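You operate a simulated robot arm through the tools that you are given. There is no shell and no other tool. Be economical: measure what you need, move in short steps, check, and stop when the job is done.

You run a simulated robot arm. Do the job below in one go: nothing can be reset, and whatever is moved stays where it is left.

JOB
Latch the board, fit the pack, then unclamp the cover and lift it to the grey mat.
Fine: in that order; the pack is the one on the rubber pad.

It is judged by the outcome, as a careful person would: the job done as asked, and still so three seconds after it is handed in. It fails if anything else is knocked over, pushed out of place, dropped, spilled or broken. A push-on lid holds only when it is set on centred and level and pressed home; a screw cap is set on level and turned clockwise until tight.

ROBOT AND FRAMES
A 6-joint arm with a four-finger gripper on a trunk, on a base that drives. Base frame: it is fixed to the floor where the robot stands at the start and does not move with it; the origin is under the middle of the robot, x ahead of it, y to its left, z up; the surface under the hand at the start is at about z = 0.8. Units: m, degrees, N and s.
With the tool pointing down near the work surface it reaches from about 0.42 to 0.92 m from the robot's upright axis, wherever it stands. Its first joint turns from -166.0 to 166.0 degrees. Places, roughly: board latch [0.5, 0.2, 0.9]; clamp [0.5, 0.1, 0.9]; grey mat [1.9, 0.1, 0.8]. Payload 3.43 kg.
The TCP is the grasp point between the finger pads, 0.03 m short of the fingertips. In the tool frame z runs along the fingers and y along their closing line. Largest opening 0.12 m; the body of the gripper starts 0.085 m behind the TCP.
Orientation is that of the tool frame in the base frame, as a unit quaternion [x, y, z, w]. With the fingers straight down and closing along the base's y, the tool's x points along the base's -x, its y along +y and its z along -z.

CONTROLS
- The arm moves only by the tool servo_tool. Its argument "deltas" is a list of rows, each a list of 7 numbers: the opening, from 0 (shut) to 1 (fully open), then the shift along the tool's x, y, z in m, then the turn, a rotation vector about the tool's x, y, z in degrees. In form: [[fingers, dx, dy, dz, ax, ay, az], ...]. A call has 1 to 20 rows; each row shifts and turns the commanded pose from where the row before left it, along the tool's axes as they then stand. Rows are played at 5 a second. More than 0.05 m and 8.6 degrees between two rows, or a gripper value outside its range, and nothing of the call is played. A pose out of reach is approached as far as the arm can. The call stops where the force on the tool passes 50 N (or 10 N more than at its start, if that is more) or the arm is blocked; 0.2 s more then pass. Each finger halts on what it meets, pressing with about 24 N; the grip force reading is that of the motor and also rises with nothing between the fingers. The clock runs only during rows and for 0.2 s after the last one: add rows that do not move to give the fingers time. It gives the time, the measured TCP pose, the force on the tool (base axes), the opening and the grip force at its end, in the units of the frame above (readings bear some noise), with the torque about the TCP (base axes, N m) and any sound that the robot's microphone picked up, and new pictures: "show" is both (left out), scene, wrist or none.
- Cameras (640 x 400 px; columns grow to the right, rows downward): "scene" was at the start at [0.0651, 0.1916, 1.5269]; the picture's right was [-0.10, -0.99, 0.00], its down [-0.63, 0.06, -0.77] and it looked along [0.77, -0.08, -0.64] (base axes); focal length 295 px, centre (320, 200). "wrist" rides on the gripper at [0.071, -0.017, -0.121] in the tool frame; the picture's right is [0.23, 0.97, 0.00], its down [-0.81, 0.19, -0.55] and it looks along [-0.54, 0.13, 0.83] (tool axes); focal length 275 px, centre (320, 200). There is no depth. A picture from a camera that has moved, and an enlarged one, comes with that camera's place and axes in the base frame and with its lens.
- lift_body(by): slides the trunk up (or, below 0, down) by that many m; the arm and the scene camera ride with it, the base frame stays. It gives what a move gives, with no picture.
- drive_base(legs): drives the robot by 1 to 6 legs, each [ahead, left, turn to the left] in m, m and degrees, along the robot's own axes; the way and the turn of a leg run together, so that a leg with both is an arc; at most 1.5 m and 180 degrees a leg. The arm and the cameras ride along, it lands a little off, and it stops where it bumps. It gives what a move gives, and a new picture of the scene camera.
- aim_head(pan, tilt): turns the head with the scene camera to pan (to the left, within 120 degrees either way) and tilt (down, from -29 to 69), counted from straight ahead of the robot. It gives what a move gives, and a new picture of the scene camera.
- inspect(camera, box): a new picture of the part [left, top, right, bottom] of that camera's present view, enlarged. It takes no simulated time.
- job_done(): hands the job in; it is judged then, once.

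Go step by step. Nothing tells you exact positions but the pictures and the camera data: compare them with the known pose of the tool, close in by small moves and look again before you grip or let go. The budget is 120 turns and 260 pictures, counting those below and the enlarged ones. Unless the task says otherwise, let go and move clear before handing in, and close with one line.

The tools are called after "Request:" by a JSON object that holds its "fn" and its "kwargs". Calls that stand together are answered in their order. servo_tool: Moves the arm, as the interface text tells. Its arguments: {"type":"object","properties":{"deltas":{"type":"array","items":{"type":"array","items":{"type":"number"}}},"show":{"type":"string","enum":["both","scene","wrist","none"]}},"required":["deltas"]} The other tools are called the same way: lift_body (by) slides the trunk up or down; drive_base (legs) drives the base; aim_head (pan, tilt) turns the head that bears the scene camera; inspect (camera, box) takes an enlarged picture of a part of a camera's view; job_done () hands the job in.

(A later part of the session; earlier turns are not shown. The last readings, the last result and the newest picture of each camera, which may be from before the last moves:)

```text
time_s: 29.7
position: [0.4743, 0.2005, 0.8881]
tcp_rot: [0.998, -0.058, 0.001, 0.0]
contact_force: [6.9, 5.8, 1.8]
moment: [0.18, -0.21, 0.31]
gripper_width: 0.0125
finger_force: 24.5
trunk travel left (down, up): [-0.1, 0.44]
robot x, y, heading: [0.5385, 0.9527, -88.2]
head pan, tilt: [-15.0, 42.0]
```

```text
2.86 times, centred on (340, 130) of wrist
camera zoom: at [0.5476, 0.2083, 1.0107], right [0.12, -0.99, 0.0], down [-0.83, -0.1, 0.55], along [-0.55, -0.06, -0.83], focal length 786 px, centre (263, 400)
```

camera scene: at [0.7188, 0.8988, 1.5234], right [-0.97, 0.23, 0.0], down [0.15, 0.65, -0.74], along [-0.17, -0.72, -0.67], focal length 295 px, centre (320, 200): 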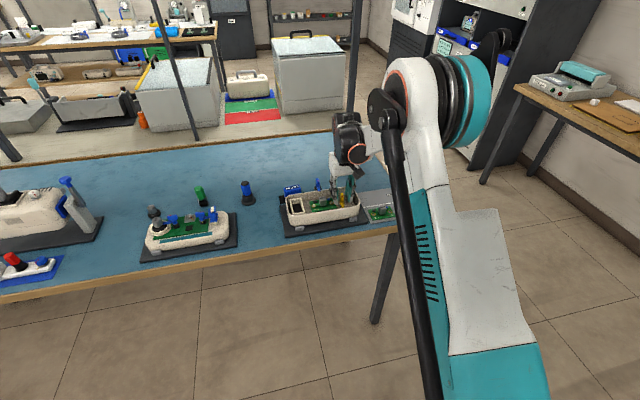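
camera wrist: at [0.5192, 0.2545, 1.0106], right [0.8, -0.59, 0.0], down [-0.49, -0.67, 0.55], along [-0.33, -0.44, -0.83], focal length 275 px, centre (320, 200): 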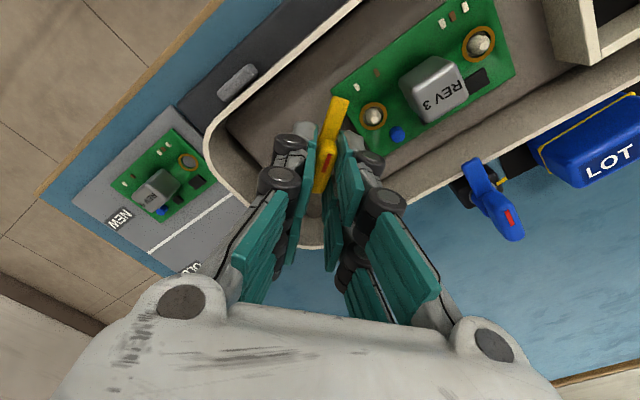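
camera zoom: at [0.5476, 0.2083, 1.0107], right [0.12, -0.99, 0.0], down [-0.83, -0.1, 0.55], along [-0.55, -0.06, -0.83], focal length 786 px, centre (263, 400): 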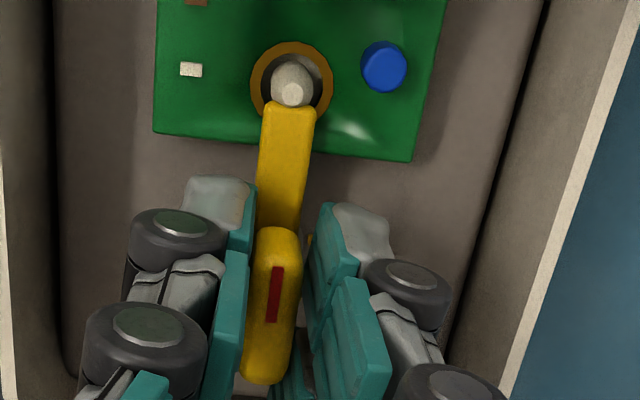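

The torque rose and the knob stopped turning, so this is the end stop: latched. I release and rise, and check.

Request:
{"fn": "servo_tool", "kwargs": {"deltas": [[0.15, 0, 0, 0, 0, 0, 0], [0.3, 0, 0, 0, 0, 0, 0], [0.3, 0, 0, 0, 0, 0, 0], [0.3, 0, 0, -0.04, 0, 0, 0], [0.3, 0, 0, -0.05, 0, 0, 0], [0.3, 0, 0, -0.05, 0, 0, 0], [0.3, 0, 0, 0, 0, 0, 0]]}}

Request:
{"fn": "inspect", "kwargs": {"camera": "scene", "box": [280, 170, 376, 230]}}

Request:
{"fn": "inspect", "kwargs": {"camera": "wrist", "box": [250, 60, 410, 200]}}

```text
time_s: 31.3
position: [0.4737, 0.2006, 1.0296]
tcp_rot: [0.998, -0.057, 0.0, 0.0]
contact_force: [0.0, 0.6, 0.1]
moment: [-0.03, 0.0, -0.01]
gripper_width: 0.0359
finger_force: 0.1
trunk travel left (down, up): [-0.1, 0.44]
robot x, y, heading: [0.5375, 0.9537, -88.2]
head pan, tilt: [-15.0, 42.0]
camera scene: at [0.7189, 0.8994, 1.5233], right [-0.97, 0.23, 0.0], down [0.15, 0.65, -0.74], along [-0.17, -0.72, -0.67], focal length 295 px, centre (320, 200)
camera wrist: at [0.5464, 0.2087, 1.1514], right [0.12, -0.99, 0.0], down [-0.83, -0.1, 0.55], along [-0.55, -0.06, -0.83], focal length 275 px, centre (320, 200)
```

scene: 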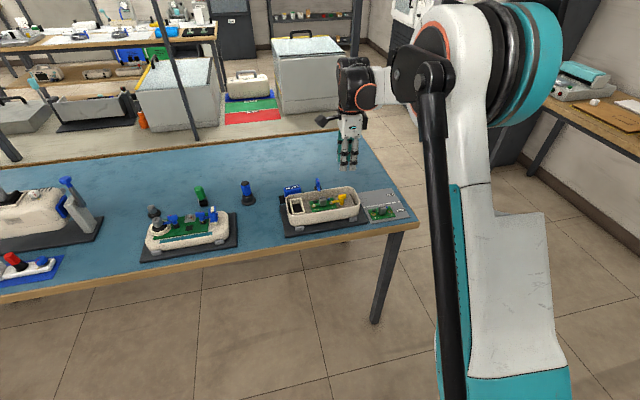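
wrist: 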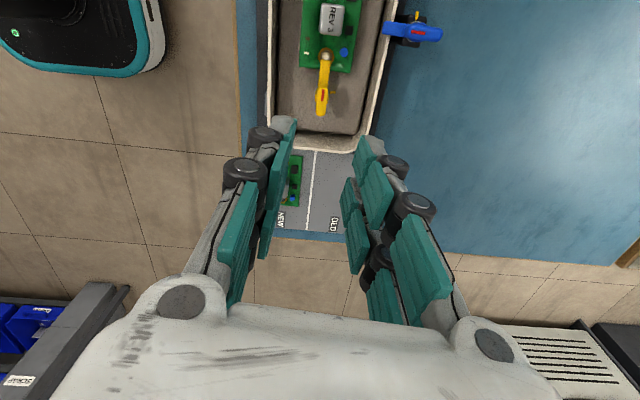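

```text
6.67 times, centred on (328, 200) of scene
camera zoom: at [0.7189, 0.8994, 1.5233], right [-0.97, 0.23, 0.0], down [0.15, 0.65, -0.74], along [-0.17, -0.72, -0.67], focal length 1965 px, centre (267, 200)
```

zoom: 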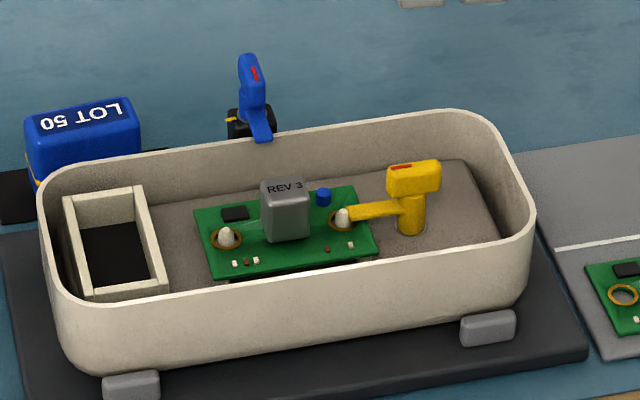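

```text
2.86 times, centred on (330, 130) of wrist
camera zoom: at [0.5464, 0.2087, 1.1514], right [0.12, -0.99, 0.0], down [-0.83, -0.1, 0.55], along [-0.55, -0.06, -0.83], focal length 786 px, centre (291, 400)
```

zoom: 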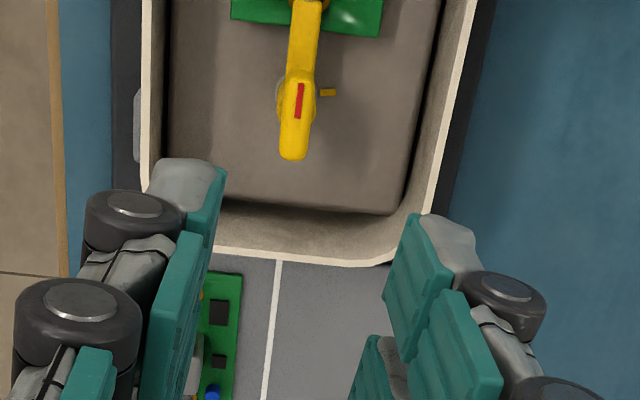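

The latch tongue now rests over the board's edge. Next the pack: I rotate the hand back and look closely at the pack and the pocket.

Request:
{"fn": "servo_tool", "kwargs": {"deltas": [[0.6, 0, 0, 0, 0, 0, -8.5], [0.8, 0, 0, 0, 0, 0, -8.5], [1, 0, 0, 0, 0, 0, -8.5], [1, 0, 0, 0, 0, 0, -8.5], [1, 0, 0, 0, 0, 0, -8.5], [1, 0, 0, 0, 0, 0, -8.5], [1, 0, 0, 0, 0, 0, -8.5], [1, 0, 0, 0, 0, 0, -8.5], [1, 0, 0, 0, 0, 0, -8.5], [1, 0, 0, 0, 0, 0, -8.5], [1, 0, 0, 0, 0, 0, -8.3], [1, 0, 0.04, 0, 0, 0, 0], [1, 0, 0.04, 0, 0, 0, 0], [1, 0, 0.04, 0, 0, 0, 0], [1, -0.01, 0.03, 0.01, 0, 0, 0], [1, 0, 0, 0, 0, 0, 0]]}}

Request:
{"fn": "inspect", "kwargs": {"camera": "wrist", "box": [200, 60, 440, 240]}}

Request:
{"fn": "inspect", "kwargs": {"camera": "scene", "box": [270, 170, 330, 220]}}

```text
time_s: 34.7
position: [0.6233, 0.1814, 1.0171]
tcp_rot: [0.727, 0.687, 0.0, -0.001]
contact_force: [0.9, -0.3, -0.2]
moment: [0.02, 0.02, 0.02]
gripper_width: 0.1198
finger_force: 0.1
trunk travel left (down, up): [-0.1, 0.44]
robot x, y, heading: [0.5402, 0.9504, -88.3]
head pan, tilt: [-15.0, 42.0]
camera scene: at [0.7192, 0.8985, 1.5233], right [-0.97, 0.23, 0.0], down [0.15, 0.65, -0.74], along [-0.17, -0.72, -0.67], focal length 295 px, centre (320, 200)
camera wrist: at [0.6107, 0.2525, 1.1397], right [0.98, 0.17, 0.0], down [0.14, -0.82, 0.55], along [0.1, -0.54, -0.83], focal length 275 px, centre (320, 200)
```

scene: 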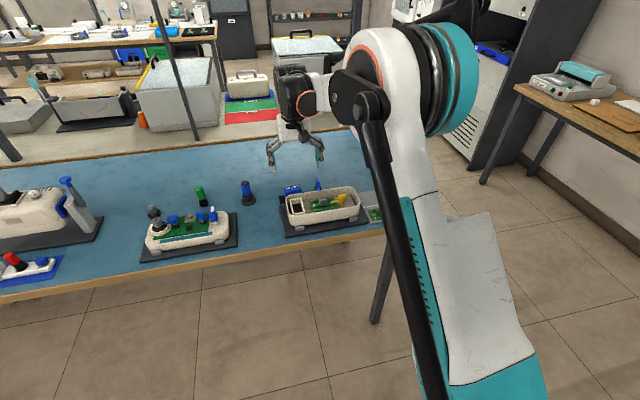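
wrist: 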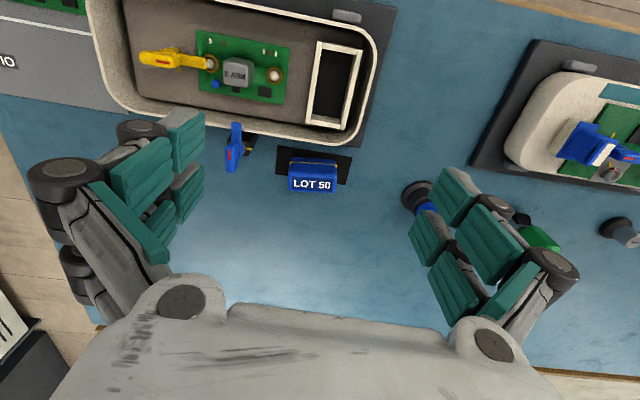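

```text
2.22 times, centred on (320, 150) of wrist
camera zoom: at [0.6107, 0.2525, 1.1397], right [0.98, 0.17, 0.0], down [0.14, -0.82, 0.55], along [0.1, -0.54, -0.83], focal length 612 px, centre (320, 311)
```

zoom: 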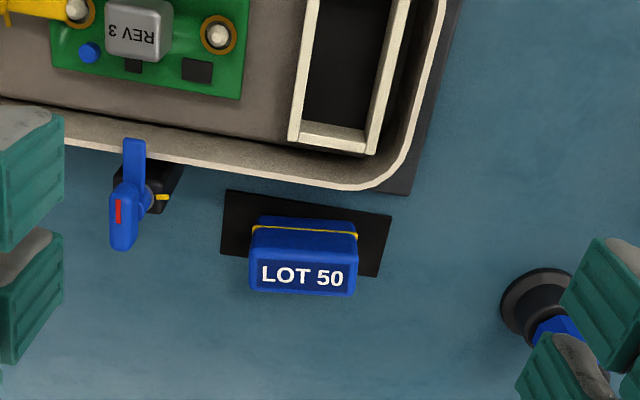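

```text
8.00 times, centred on (300, 195) of scene
camera zoom: at [0.7192, 0.8985, 1.5233], right [-0.97, 0.23, 0.0], down [0.15, 0.65, -0.74], along [-0.17, -0.72, -0.67], focal length 2358 px, centre (480, 240)
```

zoom: 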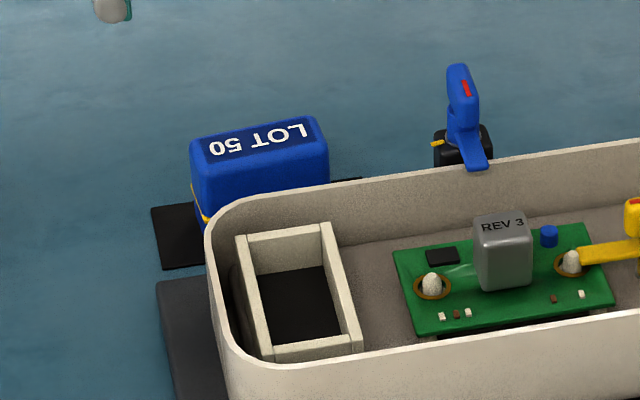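

The pack is about 60×30×44 mm, centred near (0.632, 0.084), top at z≈0.847, lying along x; the pocket is centred near (0.633, 0.203), rim z≈0.864, long along y. So the pack must be turned 90°. I hover above the pack for a closer look.

Request:
{"fn": "servo_tool", "kwargs": {"deltas": [[0.75, -0.04, 0.005, 0.02, 0, 0, -3], [0.75, -0.045, 0.004, 0.02, 0, 0, -3], [0.75, -0.012, 0, 0.03, 0, 0, 0], [0.75, 0, 0, 0, 0, 0, 0], [0.75, 0, 0, 0, 0, 0, 0]]}}

Request:
{"fn": "inspect", "kwargs": {"camera": "wrist", "box": [220, 60, 420, 200]}}

Request:
{"fn": "inspect", "kwargs": {"camera": "scene", "box": [270, 170, 330, 220]}}

```text
time_s: 35.9
position: [0.631, 0.0845, 0.9475]
tcp_rot: [0.69, 0.723, -0.001, 0.0]
contact_force: [0.1, 0.4, -0.4]
moment: [0.0, 0.01, 0.02]
gripper_width: 0.0903
finger_force: 0.1
trunk travel left (down, up): [-0.1, 0.44]
robot x, y, heading: [0.5399, 0.9546, -88.1]
head pan, tilt: [-15.0, 42.0]
camera scene: at [0.7189, 0.8991, 1.5234], right [-0.97, 0.23, 0.0], down [0.15, 0.65, -0.74], along [-0.17, -0.72, -0.67], focal length 295 px, centre (320, 200)
camera wrist: at [0.6097, 0.1542, 1.0699], right [0.96, 0.28, 0.0], down [0.23, -0.8, 0.55], along [0.15, -0.53, -0.83], focal length 275 px, centre (320, 200)
```

scene: 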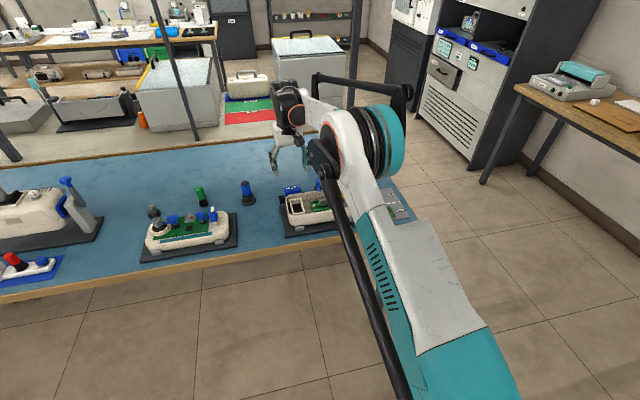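
wrist: 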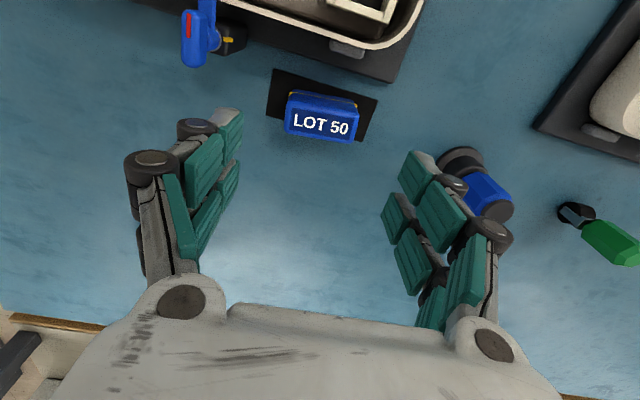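

```text
2.86 times, centred on (320, 130) of wrist
camera zoom: at [0.6097, 0.1542, 1.0699], right [0.96, 0.28, 0.0], down [0.23, -0.8, 0.55], along [0.15, -0.53, -0.83], focal length 786 px, centre (320, 400)
```

zoom: 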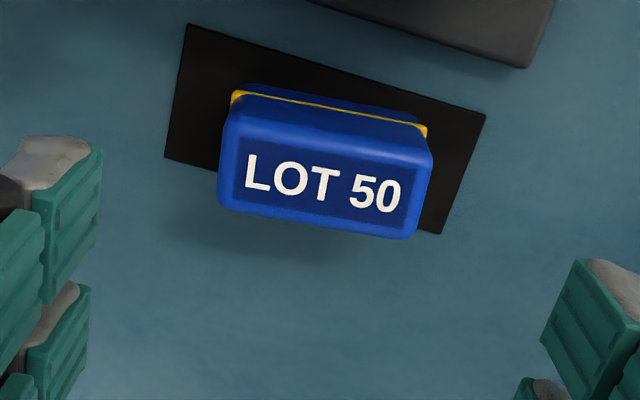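

```text
8.00 times, centred on (300, 195) of scene
camera zoom: at [0.7189, 0.8991, 1.5234], right [-0.97, 0.23, 0.0], down [0.15, 0.65, -0.74], along [-0.17, -0.72, -0.67], focal length 2358 px, centre (480, 240)
```

zoom: 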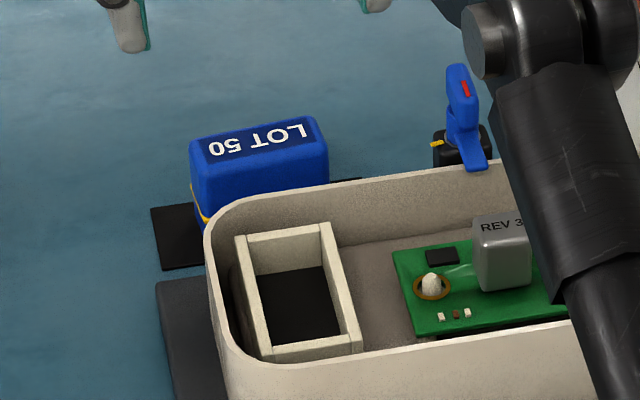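

The pack is yawed about 6° counter-clockwise, centred at about (0.630, 0.086). I align and descend around its ends.

Request:
{"fn": "servo_tool", "kwargs": {"deltas": [[0.75, 0.0015, -0.001, 0.03, 0, 0, -3], [0.75, 0, 0, 0.03, 0, 0, 0], [0.75, 0, 0, 0.0255, 0, 0, 0], [0.75, 0, 0, 0, 0, 0, 0]], "show": "wrist"}}

Request:
{"fn": "inspect", "kwargs": {"camera": "wrist", "box": [220, 100, 420, 240]}}

Request:
{"fn": "inspect", "kwargs": {"camera": "scene", "box": [260, 160, 330, 220]}}

```text
time_s: 36.9
position: [0.6304, 0.0841, 0.8616]
tcp_rot: [0.671, 0.741, 0.0, 0.001]
contact_force: [-0.7, -0.4, -0.1]
moment: [0.02, 0.02, -0.01]
gripper_width: 0.09
finger_force: 0.1
trunk travel left (down, up): [-0.1, 0.44]
robot x, y, heading: [0.5392, 0.9546, -88.3]
head pan, tilt: [-15.0, 42.0]
camera wrist: at [0.6053, 0.1536, 0.9838], right [0.95, 0.33, 0.0], down [0.27, -0.79, 0.55], along [0.18, -0.52, -0.83], focal length 275 px, centre (320, 200)
```

wrist: 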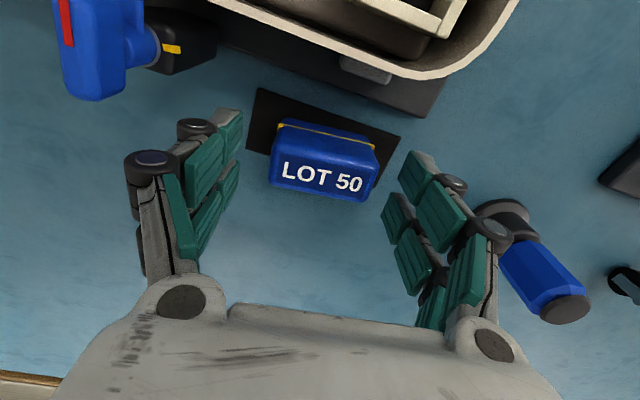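

```text
2.86 times, centred on (320, 170) of wrist
camera zoom: at [0.6053, 0.1536, 0.9838], right [0.95, 0.33, 0.0], down [0.27, -0.79, 0.55], along [0.18, -0.52, -0.83], focal length 786 px, centre (320, 286)
```

zoom: 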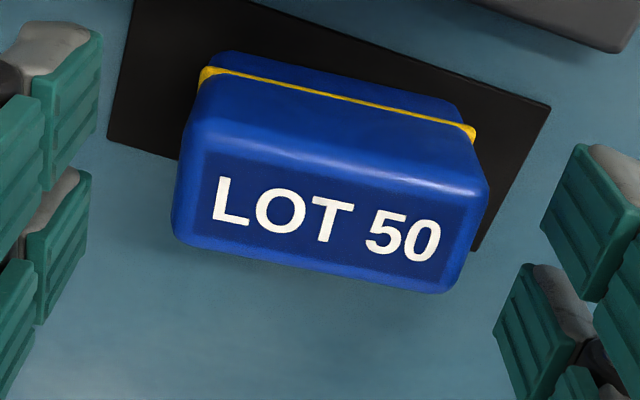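

```text
6.67 times, centred on (295, 190) of scene
camera zoom: at [0.7189, 0.8986, 1.5234], right [-0.97, 0.23, 0.0], down [0.15, 0.65, -0.74], along [-0.17, -0.72, -0.67], focal length 1965 px, centre (487, 267)
```

zoom: 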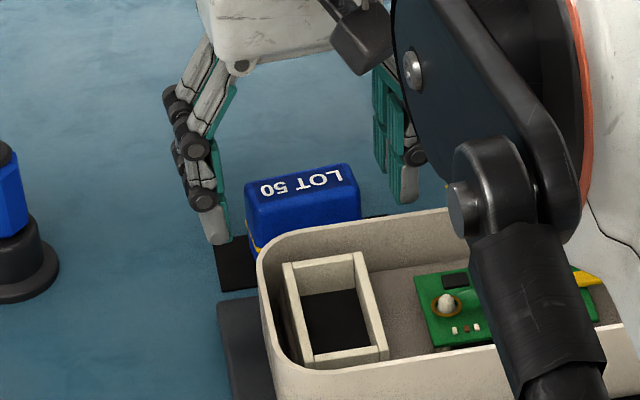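

Well aligned: pack centre (0.630, 0.084), yaw 5.7° matching the tool. I close and lift slightly.

Request:
{"fn": "servo_tool", "kwargs": {"deltas": [[0.6, 0, 0, 0, 0, 0, 0], [0.45, 0, 0, 0, 0, 0, 0], [0.3, 0, 0, 0, 0, 0, 0], [0.3, 0, 0, 0, 0, 0, 0], [0.3, 0, 0, -0.02, 0, 0, 0], [0.3, 0, 0, -0.04, 0, 0, 0], [0.3, 0, 0, -0.04, 0, 0, 0], [0.3, 0, 0, 0, 0, 0, 0]]}}

Request:
{"fn": "inspect", "kwargs": {"camera": "scene", "box": [250, 140, 340, 220]}}

```text
time_s: 38.7
position: [0.6298, 0.086, 0.9628]
tcp_rot: [0.671, 0.741, 0.001, 0.0]
contact_force: [-0.6, -0.5, -0.9]
moment: [-0.04, -0.02, 0.02]
gripper_width: 0.0596
finger_force: 23.7
trunk travel left (down, up): [-0.1, 0.44]
robot x, y, heading: [0.5354, 0.951, -88.5]
head pan, tilt: [-15.0, 42.0]
camera scene: at [0.7189, 0.8991, 1.5233], right [-0.97, 0.23, 0.0], down [0.15, 0.65, -0.74], along [-0.17, -0.72, -0.67], focal length 295 px, centre (320, 200)
camera wrist: at [0.605, 0.1547, 1.085], right [0.95, 0.33, 0.0], down [0.27, -0.79, 0.55], along [0.18, -0.52, -0.83], focal length 275 px, centre (320, 200)
```

scene: 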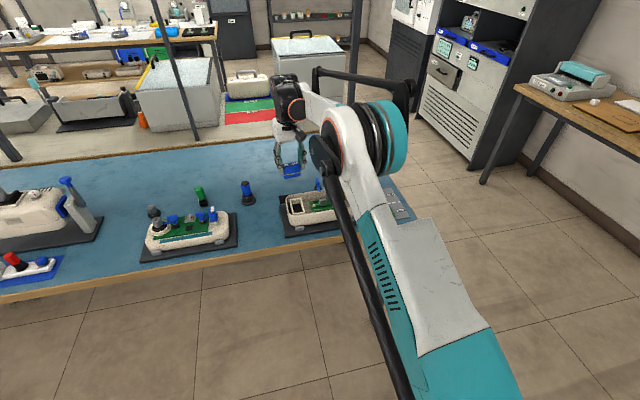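
wrist: 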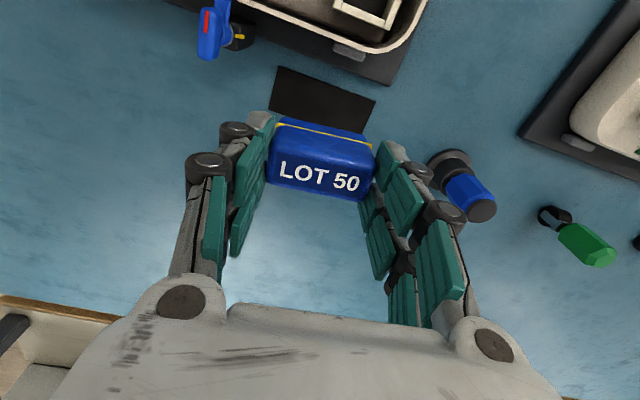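

```text
5.00 times, centred on (295, 180) of scene
camera zoom: at [0.7189, 0.8991, 1.5233], right [-0.97, 0.23, 0.0], down [0.15, 0.65, -0.74], along [-0.17, -0.72, -0.67], focal length 1474 px, centre (445, 300)
```

zoom: 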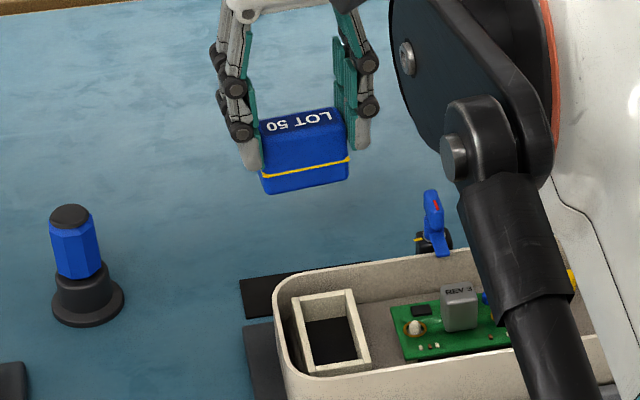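

The pack is held and lifted. I raise a bit, turn it 90° (+ yaw correction) and bring it above the pocket.

Request:
{"fn": "servo_tool", "kwargs": {"deltas": [[0.3, 0, 0, -0.03, 0, 0, 8.0], [0.3, 0, 0, 0, 0, 0, 8.0], [0.3, 0, 0, 0, 0, 0, 8.0], [0.3, 0, 0, 0, 0, 0, 8.0], [0.3, 0, 0, 0, 0, 0, 8.0], [0.3, 0, 0, 0, 0, 0, 8.0], [0.3, 0, 0, 0, 0, 0, 8.0], [0.3, 0, 0, 0, 0, 0, 8.0], [0.3, 0, 0, 0, 0, 0, 8.0], [0.3, 0, 0, 0, 0, 0, 8.0], [0.3, 0, 0, 0, 0, 0, 8.0], [0.3, 0, 0, 0, 0, 0, 7.7], [0.3, 0.003, -0.04, 0, 0, 0, 0], [0.3, 0, -0.04, 0, 0, 0, 0], [0.3, 0, -0.037, 0, 0, 0, 0], [0.3, 0, 0, 0, 0, 0, 0]]}}

Request:
{"fn": "inspect", "kwargs": {"camera": "wrist", "box": [200, 60, 440, 240]}}

Request:
{"fn": "inspect", "kwargs": {"camera": "scene", "box": [250, 140, 340, 220]}}

```text
time_s: 42.1
position: [0.6312, 0.203, 0.9906]
tcp_rot: [1.0, -0.001, 0.0, 0.0]
contact_force: [-0.7, 0.9, -1.1]
moment: [0.0, -0.01, -0.02]
gripper_width: 0.0597
finger_force: 24.3
trunk travel left (down, up): [-0.1, 0.44]
robot x, y, heading: [0.5384, 0.9525, -88.3]
head pan, tilt: [-15.0, 42.0]
camera scene: at [0.7189, 0.8993, 1.5234], right [-0.97, 0.23, 0.0], down [0.15, 0.65, -0.74], along [-0.17, -0.72, -0.67], focal length 295 px, centre (320, 200)
camera wrist: at [0.7033, 0.22, 1.1146], right [0.23, -0.97, 0.0], down [-0.81, -0.19, 0.55], along [-0.54, -0.13, -0.83], focal length 275 px, centre (320, 200)
```

scene: 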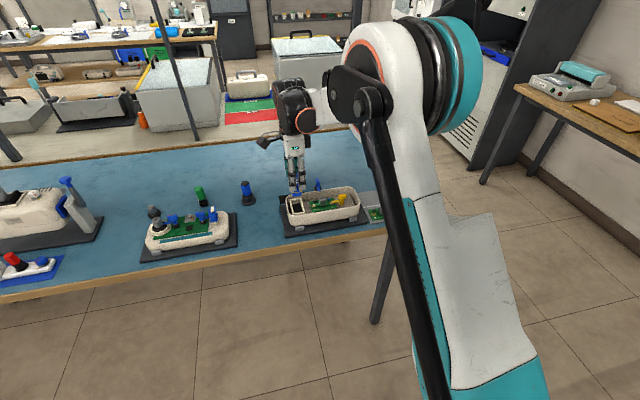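
wrist: 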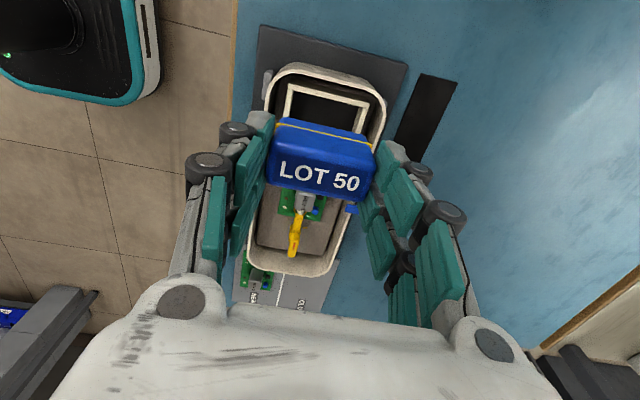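

```text
2.22 times, centred on (320, 150) of wrist
camera zoom: at [0.7033, 0.22, 1.1146], right [0.23, -0.97, 0.0], down [-0.81, -0.19, 0.55], along [-0.54, -0.13, -0.83], focal length 612 px, centre (320, 311)
```

zoom: 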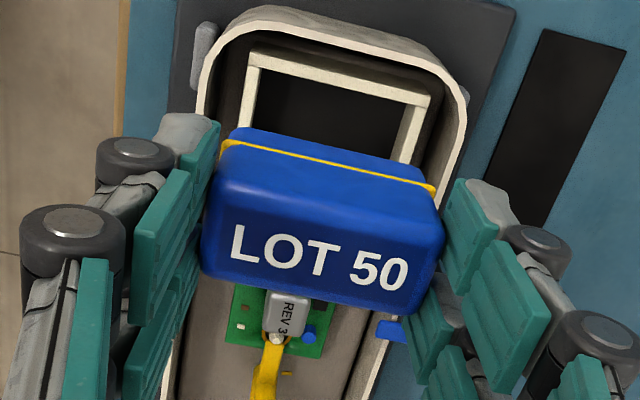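

```text
5.00 times, centred on (295, 180) of scene
camera zoom: at [0.7189, 0.8993, 1.5234], right [-0.97, 0.23, 0.0], down [0.15, 0.65, -0.74], along [-0.17, -0.72, -0.67], focal length 1474 px, centre (445, 300)
```

zoom: 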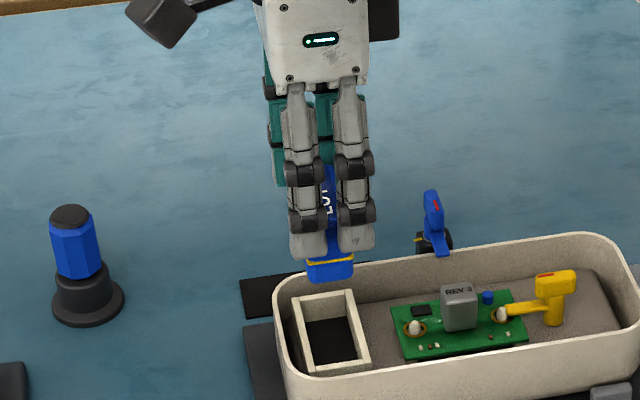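

The pack is turned and above the pocket. To measure the pocket exactly, I shift 5 cm towards −x so that it's unobstructed in the wrist view.

Request:
{"fn": "servo_tool", "kwargs": {"deltas": [[0.3, -0.045, 0, 0, 0, 0, 0], [0.3, 0, 0, 0, 0, 0, 0], [0.3, 0, 0, 0, 0, 0, 0]], "show": "wrist"}}

Request:
{"fn": "inspect", "kwargs": {"camera": "wrist", "box": [240, 0, 400, 120]}}

```text
time_s: 42.9
position: [0.587, 0.2017, 0.9935]
tcp_rot: [1.0, 0.0, 0.001, 0.001]
contact_force: [1.5, 0.7, 0.0]
moment: [-0.02, 0.01, -0.02]
gripper_width: 0.0597
finger_force: 23.9
trunk travel left (down, up): [-0.1, 0.44]
robot x, y, heading: [0.5382, 0.9551, -88.4]
head pan, tilt: [-15.0, 42.0]
camera wrist: at [0.659, 0.2185, 1.1152], right [0.23, -0.97, 0.0], down [-0.81, -0.19, 0.55], along [-0.54, -0.13, -0.83], focal length 275 px, centre (320, 200)
```

wrist: 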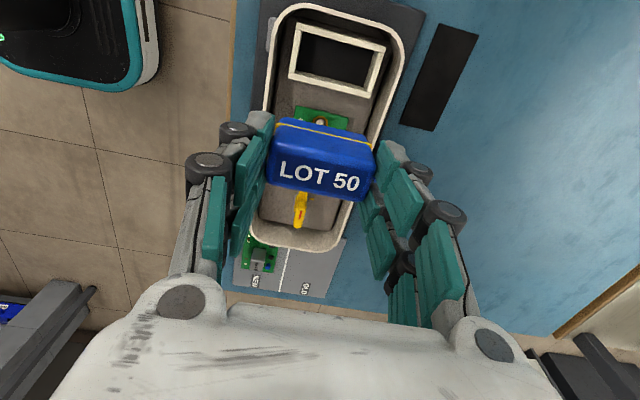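

```text
3.33 times, centred on (320, 60) of wrist
camera zoom: at [0.659, 0.2185, 1.1152], right [0.23, -0.97, 0.0], down [-0.81, -0.19, 0.55], along [-0.54, -0.13, -0.83], focal length 918 px, centre (320, 667)
```

zoom: 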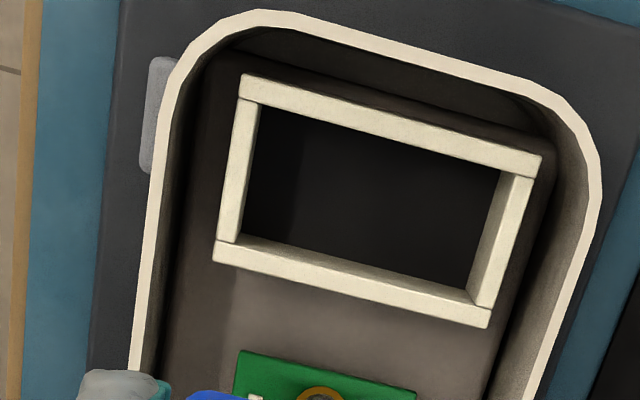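

Pocket: outer rim x 0.614–0.6515, y 0.162–0.235, so its centre is 46 mm ahead and 4 mm right of the TCP. I move there and lower to just above the rim.

Request:
{"fn": "servo_tool", "kwargs": {"deltas": [[0.3, 0.047, 0.0038, 0, 0, 0, 0], [0.3, 0, 0, 0.03, 0, 0, 0], [0.3, 0, 0, 0.025, 0, 0, 0], [0.3, 0, 0, 0, 0, 0, 0], [0.3, 0, 0, 0, 0, 0, 0]], "show": "wrist"}}

Request:
{"fn": "inspect", "kwargs": {"camera": "wrist", "box": [220, 60, 420, 200]}}

Request:
{"fn": "inspect", "kwargs": {"camera": "scene", "box": [270, 160, 330, 220]}}

```text
time_s: 44.1
position: [0.6345, 0.1988, 0.9378]
tcp_rot: [1.0, 0.0, -0.001, 0.0]
contact_force: [0.8, 0.3, -1.1]
moment: [-0.01, 0.01, 0.01]
gripper_width: 0.0596
finger_force: 23.7
trunk travel left (down, up): [-0.1, 0.44]
robot x, y, heading: [0.5382, 0.9567, -87.8]
head pan, tilt: [-15.0, 42.0]
camera wrist: at [0.7057, 0.2156, 1.0604], right [0.23, -0.97, 0.0], down [-0.81, -0.19, 0.55], along [-0.54, -0.13, -0.83], focal length 275 px, centre (320, 200)
```

wrist: 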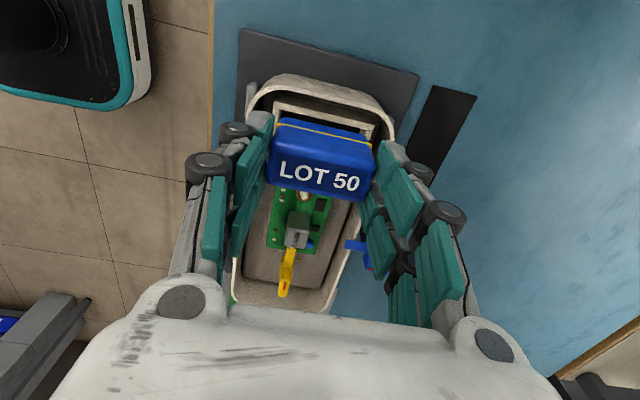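

```text
2.86 times, centred on (320, 130) of wrist
camera zoom: at [0.7057, 0.2156, 1.0604], right [0.23, -0.97, 0.0], down [-0.81, -0.19, 0.55], along [-0.54, -0.13, -0.83], focal length 786 px, centre (320, 400)
```

zoom: 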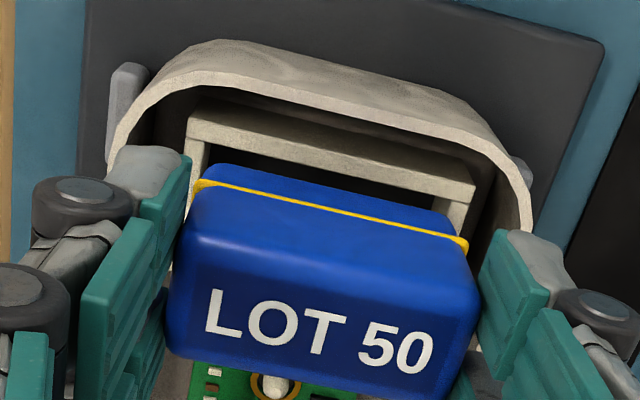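

```text
6.67 times, centred on (300, 190) of scene
camera zoom: at [0.719, 0.899, 1.5234], right [-0.97, 0.23, 0.0], down [0.15, 0.65, -0.74], along [-0.17, -0.72, -0.67], focal length 1965 px, centre (453, 267)
```

zoom: 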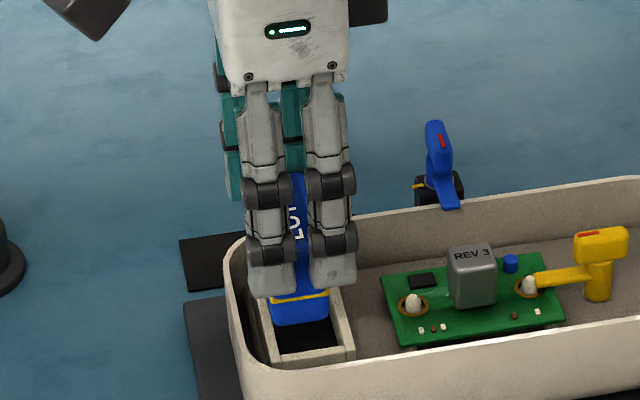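

The pack is about 15 mm above the rim, nearly aligned. I zoom in for a relative check before inserting.

Request:
{"fn": "inspect", "kwargs": {"camera": "scene", "box": [288, 194, 312, 218]}}

Request:
{"fn": "inspect", "kwargs": {"camera": "wrist", "box": [260, 80, 400, 160]}}

```text
16.00 times, centred on (300, 206) of scene
camera zoom: at [0.719, 0.899, 1.5234], right [-0.97, 0.23, 0.0], down [0.15, 0.65, -0.74], along [-0.17, -0.72, -0.67], focal length 4717 px, centre (640, 104)
```

zoom: 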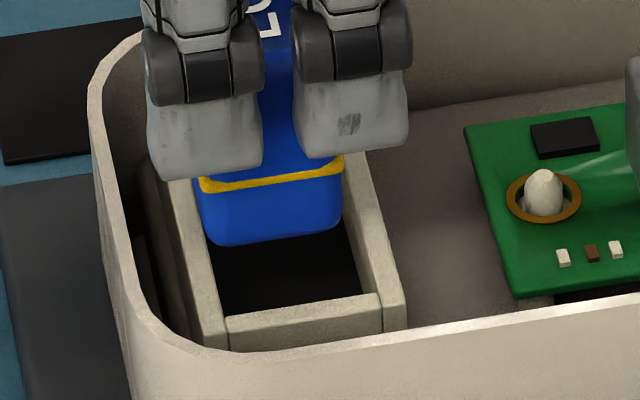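

```text
4.57 times, centred on (330, 120) of wrist
camera zoom: at [0.7057, 0.2156, 1.0604], right [0.23, -0.97, 0.0], down [-0.81, -0.19, 0.55], along [-0.54, -0.13, -0.83], focal length 1258 px, centre (274, 566)
```

zoom: 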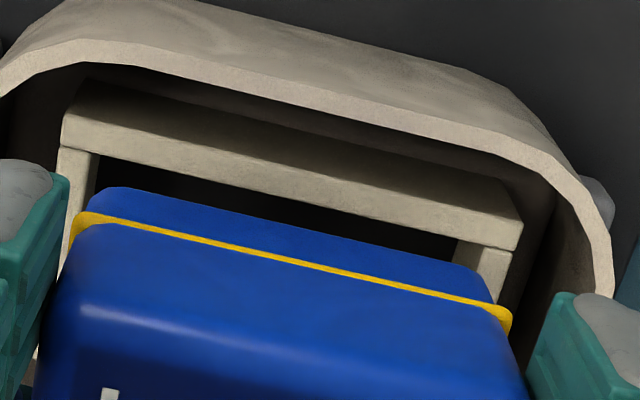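

The scene zoom shows the pack about 3 mm too far towards +x. I correct, lower 8 mm and look again.

Request:
{"fn": "servo_tool", "kwargs": {"deltas": [[0.3, -0.003, 0, 0, 0, 0, 0], [0.3, 0, 0, 0.008, 0, 0, 0], [0.3, 0, 0, 0, 0, 0, 0]], "show": "none"}}

Request:
{"fn": "inspect", "kwargs": {"camera": "scene", "box": [288, 194, 312, 218]}}

Request:
{"fn": "inspect", "kwargs": {"camera": "wrist", "box": [260, 80, 400, 160]}}

```text
time_s: 44.9
position: [0.6312, 0.1988, 0.9299]
tcp_rot: [1.0, 0.0, 0.0, 0.001]
contact_force: [-0.3, -0.1, -1.1]
moment: [0.0, -0.03, -0.01]
gripper_width: 0.0596
finger_force: 23.7
trunk travel left (down, up): [-0.1, 0.44]
robot x, y, heading: [0.5369, 0.9539, -88.3]
head pan, tilt: [-15.0, 42.0]
```

```text
16.00 times, centred on (300, 206) of scene
camera zoom: at [0.719, 0.8986, 1.5233], right [-0.97, 0.23, 0.0], down [0.15, 0.65, -0.74], along [-0.17, -0.72, -0.67], focal length 4717 px, centre (640, 104)
```

zoom: 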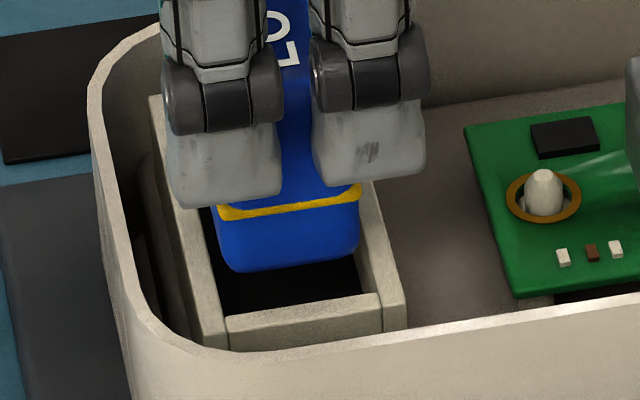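

```text
4.57 times, centred on (330, 120) of wrist
camera zoom: at [0.7024, 0.2149, 1.0518], right [0.23, -0.97, 0.0], down [-0.81, -0.19, 0.55], along [-0.54, -0.13, -0.83], focal length 1258 px, centre (274, 566)
```

zoom: 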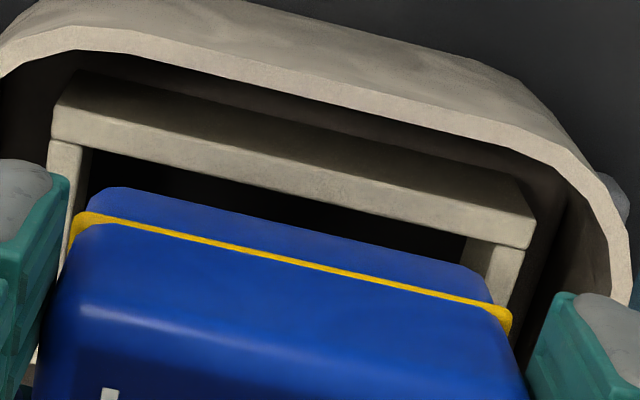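

Now it's inside the pocket outline with a small margin both sides. I descend slowly, watching the force.

Request:
{"fn": "servo_tool", "kwargs": {"deltas": [[0.3, -0.0007, 0, 0.005, 0, 0, 0], [0.3, 0, 0, 0.005, 0, 0, 0], [0.3, 0, 0, 0.004, 0, 0, 0], [0.3, 0, 0, 0, 0, 0, 0]], "show": "none"}}

Request:
{"fn": "inspect", "kwargs": {"camera": "scene", "box": [288, 194, 312, 218]}}

Request:
{"fn": "inspect", "kwargs": {"camera": "wrist", "box": [260, 80, 400, 160]}}

```text
time_s: 45.9
position: [0.6309, 0.197, 0.916]
tcp_rot: [1.0, 0.0, 0.0, -0.001]
contact_force: [-0.1, 0.4, -2.4]
moment: [0.04, -0.02, -0.01]
gripper_width: 0.0593
finger_force: 24.2
trunk travel left (down, up): [-0.1, 0.44]
robot x, y, heading: [0.5394, 0.9549, -88.1]
head pan, tilt: [-15.0, 42.0]
```

```text
16.00 times, centred on (300, 206) of scene
camera zoom: at [0.7189, 0.8988, 1.5234], right [-0.97, 0.23, 0.0], down [0.15, 0.65, -0.74], along [-0.17, -0.72, -0.67], focal length 4717 px, centre (640, 104)
```

zoom: 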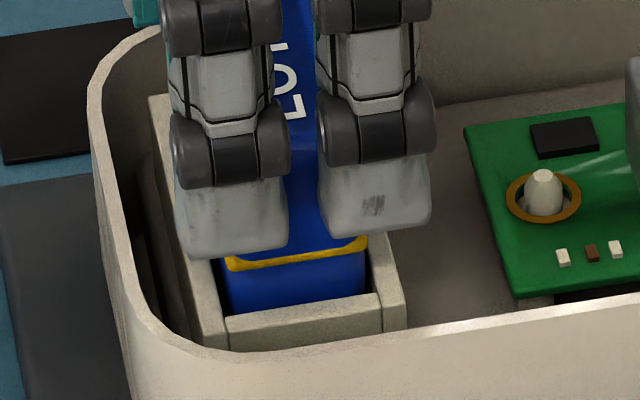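

```text
4.57 times, centred on (330, 120) of wrist
camera zoom: at [0.7017, 0.2147, 1.0377], right [0.23, -0.97, 0.0], down [-0.81, -0.19, 0.55], along [-0.54, -0.13, -0.83], focal length 1258 px, centre (274, 566)
```

zoom: 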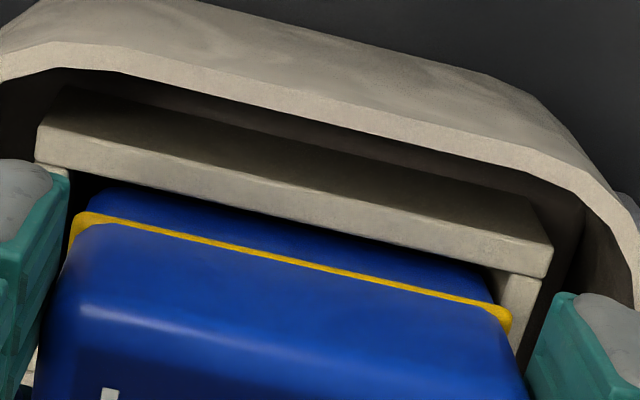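

It's entering the pocket freely. I lower a further 14 mm step by step.

Request:
{"fn": "servo_tool", "kwargs": {"deltas": [[0.3, 0, 0, 0.005, 0, 0, 0], [0.3, 0, 0, 0.005, 0, 0, 0], [0.3, 0, 0, 0.004, 0, 0, 0], [0.3, 0, 0, 0, 0, 0, 0]], "show": "none"}}

Request:
{"fn": "inspect", "kwargs": {"camera": "scene", "box": [288, 194, 312, 218]}}

Request:
{"fn": "inspect", "kwargs": {"camera": "wrist", "box": [220, 80, 420, 220]}}

```text
time_s: 46.9
position: [0.6309, 0.1992, 0.903]
tcp_rot: [1.0, 0.0, 0.0, 0.001]
contact_force: [2.4, -6.6, 20.4]
moment: [-0.29, -0.05, -0.02]
gripper_width: 0.0602
finger_force: 24.2
trunk travel left (down, up): [-0.1, 0.44]
robot x, y, heading: [0.5377, 0.9532, -88.5]
head pan, tilt: [-15.0, 42.0]
```

```text
16.00 times, centred on (300, 206) of scene
camera zoom: at [0.719, 0.9001, 1.5236], right [-0.97, 0.23, 0.0], down [0.15, 0.65, -0.74], along [-0.17, -0.72, -0.67], focal length 4717 px, centre (640, 104)
```

zoom: 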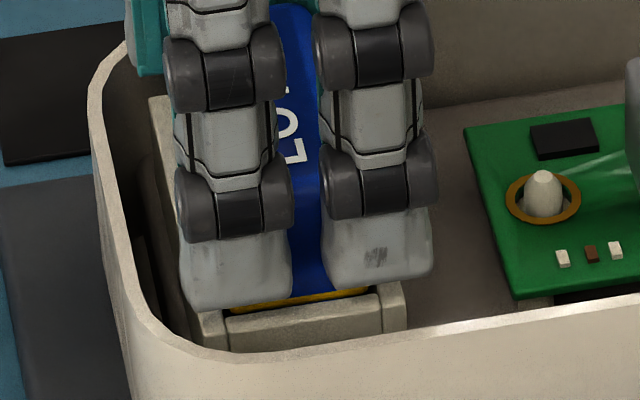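

```text
2.86 times, centred on (320, 150) of wrist
camera zoom: at [0.7019, 0.216, 1.0251], right [0.23, -0.97, 0.0], down [-0.81, -0.19, 0.55], along [-0.54, -0.13, -0.83], focal length 786 px, centre (320, 343)
```

zoom: 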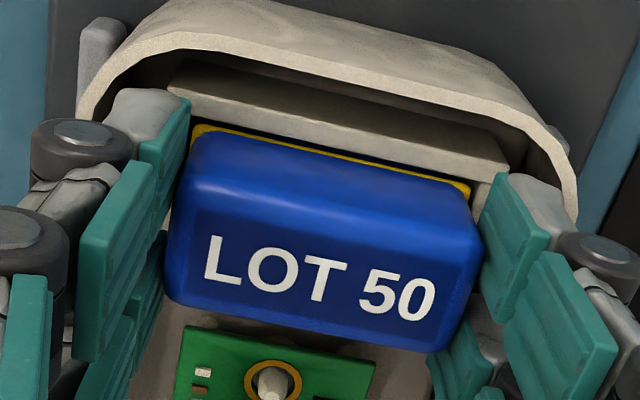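

There's contact at 20 N with the yellow band at the rim level, the fingertips being close to the pocket's end walls too. I open only slightly and rise to check how the pack stands.

Request:
{"fn": "servo_tool", "kwargs": {"deltas": [[0.54, 0, 0, -0.001, 0, 0, 0], [0.54, 0, 0, 0, 0, 0, 0], [0.54, 0, 0, -0.02, 0, 0, 0], [0.54, 0, 0, -0.04, 0, 0, 0], [0.54, 0, 0, 0, 0, 0, 0]], "show": "wrist"}}

Request:
{"fn": "inspect", "kwargs": {"camera": "scene", "box": [284, 186, 316, 218]}}

Request:
{"fn": "inspect", "kwargs": {"camera": "wrist", "box": [220, 40, 420, 180]}}

```text
time_s: 48.1
position: [0.6302, 0.1998, 0.9625]
tcp_rot: [1.0, 0.0, -0.001, 0.0]
contact_force: [-0.3, 0.8, 1.0]
moment: [-0.01, -0.03, 0.02]
gripper_width: 0.0648
finger_force: 0.0
trunk travel left (down, up): [-0.1, 0.44]
robot x, y, heading: [0.5378, 0.9508, -88.4]
head pan, tilt: [-15.0, 42.0]
camera wrist: at [0.7017, 0.2155, 1.0858], right [0.23, -0.97, 0.0], down [-0.81, -0.19, 0.55], along [-0.54, -0.13, -0.83], focal length 275 px, centre (320, 200)
```

wrist: 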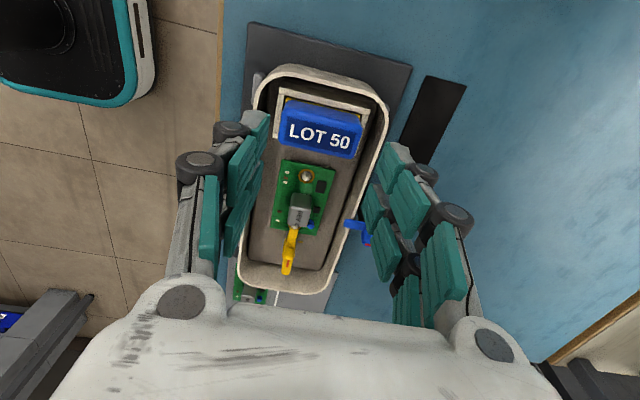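

```text
12.50 times, centred on (300, 202) of scene
camera zoom: at [0.7188, 0.8994, 1.5234], right [-0.97, 0.23, 0.0], down [0.15, 0.65, -0.74], along [-0.17, -0.72, -0.67], focal length 3685 px, centre (570, 175)
```

zoom: 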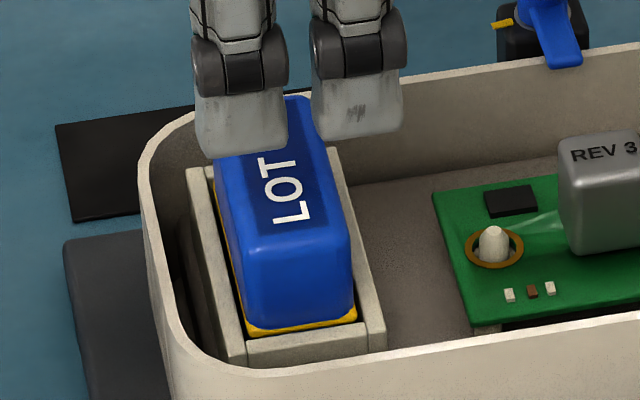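

```text
2.86 times, centred on (320, 110) of wrist
camera zoom: at [0.7017, 0.2155, 1.0858], right [0.23, -0.97, 0.0], down [-0.81, -0.19, 0.55], along [-0.54, -0.13, -0.83], focal length 786 px, centre (320, 457)
```

zoom: 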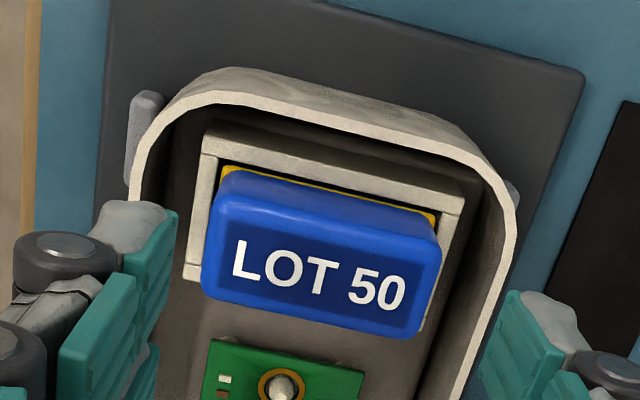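

The pack is in the pocket, level, band at the rim. I close the fingers and press on its top to make sure it's home.

Request:
{"fn": "servo_tool", "kwargs": {"deltas": [[0.3, 0, 0, 0, 0, 0, 0], [0.0, 0, 0, 0, 0, 0, 0], [0.0, 0, 0, 0, 0, 0, 0], [0.0, 0, 0, 0.025, 0, 0, 0], [0.0, 0, 0, 0.012, 0, 0, 0], [0.0, 0, 0, 0.005, 0, 0, 0], [0.0, 0, 0, 0.004, 0, 0, 0], [0.0, 0, 0, 0.003, 0, 0, 0], [0.0, 0, 0, 0.003, 0, 0, 0], [0.0, 0, 0, 0.003, 0, 0, 0], [0.0, 0, 0, 0.003, 0, 0, 0], [0.0, 0, 0, 0.003, 0, 0, 0]], "show": "none"}}

Request:
{"fn": "inspect", "kwargs": {"camera": "scene", "box": [284, 186, 316, 218]}}

```text
time_s: 49.9
position: [0.6306, 0.1997, 0.919]
tcp_rot: [1.0, 0.001, 0.0, 0.003]
contact_force: [-0.2, 2.3, 26.6]
moment: [0.1, -0.01, -0.02]
gripper_width: 0.0061
finger_force: 23.8
trunk travel left (down, up): [-0.1, 0.44]
robot x, y, heading: [0.5399, 0.9549, -88.2]
head pan, tilt: [-15.0, 42.0]
stopped in row 8: the force on the tool passed its limit at 57 N (the readings are from after the stop); the commanded pose is now the measured one
```

```text
12.50 times, centred on (300, 202) of scene
camera zoom: at [0.7187, 0.9018, 1.5236], right [-0.97, 0.23, 0.0], down [0.15, 0.65, -0.74], along [-0.17, -0.72, -0.67], focal length 3685 px, centre (570, 175)
```

zoom: 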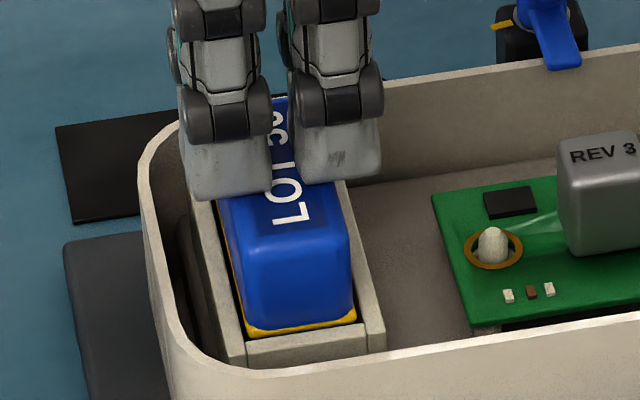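

The pack is home (57 N, no movement). Now I rise, rotate back and hover above the blue clamp knob, which I estimate near (0.543, 0.127), top at z≈0.90.

Request:
{"fn": "servo_tool", "kwargs": {"deltas": [[0.0, 0, 0, -0.04, 0, 0, 0], [0.1, 0, 0, -0.04, 0, 0, 0], [0.3, 0, 0, -0.03, 0, 0, -7.5], [0.3, 0, 0, 0, 0, 0, -7.5], [0.3, 0, 0, 0, 0, 0, -7.5], [0.3, 0, 0, 0, 0, 0, -7.5], [0.3, 0, 0, 0, 0, 0, -7.5], [0.3, 0, 0, 0, 0, 0, -7.5], [0.3, 0, 0, 0, 0, 0, -7.5], [0.3, 0, 0, 0, 0, 0, -7.5], [0.3, 0, 0, 0, 0, 0, -7.5], [0.3, 0, 0, 0, 0, 0, -7.5], [0.3, 0, 0, 0, 0, 0, -7.5], [0.3, 0, 0, 0, 0, 0, -7.5], [0.3, -0.035, -0.045, 0, 0, 0, 0], [0.3, -0.036, -0.042, 0, 0, 0, 0], [0.3, 0, 0, 0.035, 0, 0, 0], [0.3, 0, 0, 0.02, 0, 0, 0], [0.3, 0, 0, 0, 0, 0, 0]]}}

Request:
{"fn": "inspect", "kwargs": {"camera": "wrist", "box": [220, 80, 420, 220]}}

Request:
{"fn": "inspect", "kwargs": {"camera": "scene", "box": [290, 160, 350, 210]}}

```text
refused: row 15 steps farther than a row can; nothing moved
```

```text
2.86 times, centred on (320, 150) of wrist
camera zoom: at [0.7019, 0.2159, 1.0415], right [0.23, -0.97, 0.01], down [-0.81, -0.19, 0.55], along [-0.54, -0.13, -0.83], focal length 786 px, centre (320, 343)
```

zoom: 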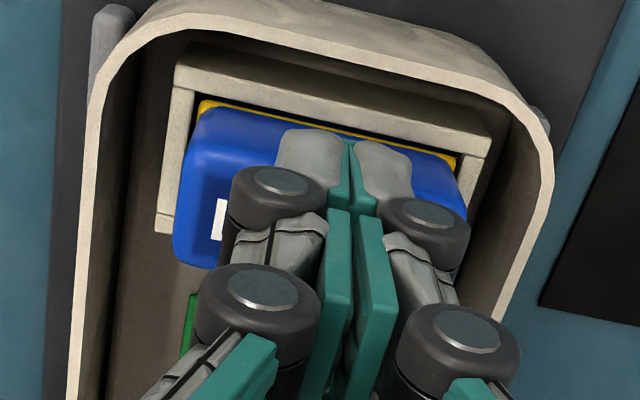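

```text
8.00 times, centred on (320, 185) of scene
camera zoom: at [0.7187, 0.9018, 1.5236], right [-0.97, 0.23, 0.0], down [0.15, 0.65, -0.74], along [-0.17, -0.72, -0.67], focal length 2358 px, centre (320, 320)
```

zoom: 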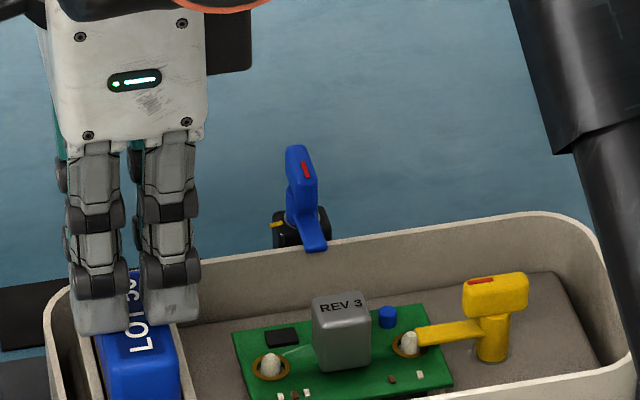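

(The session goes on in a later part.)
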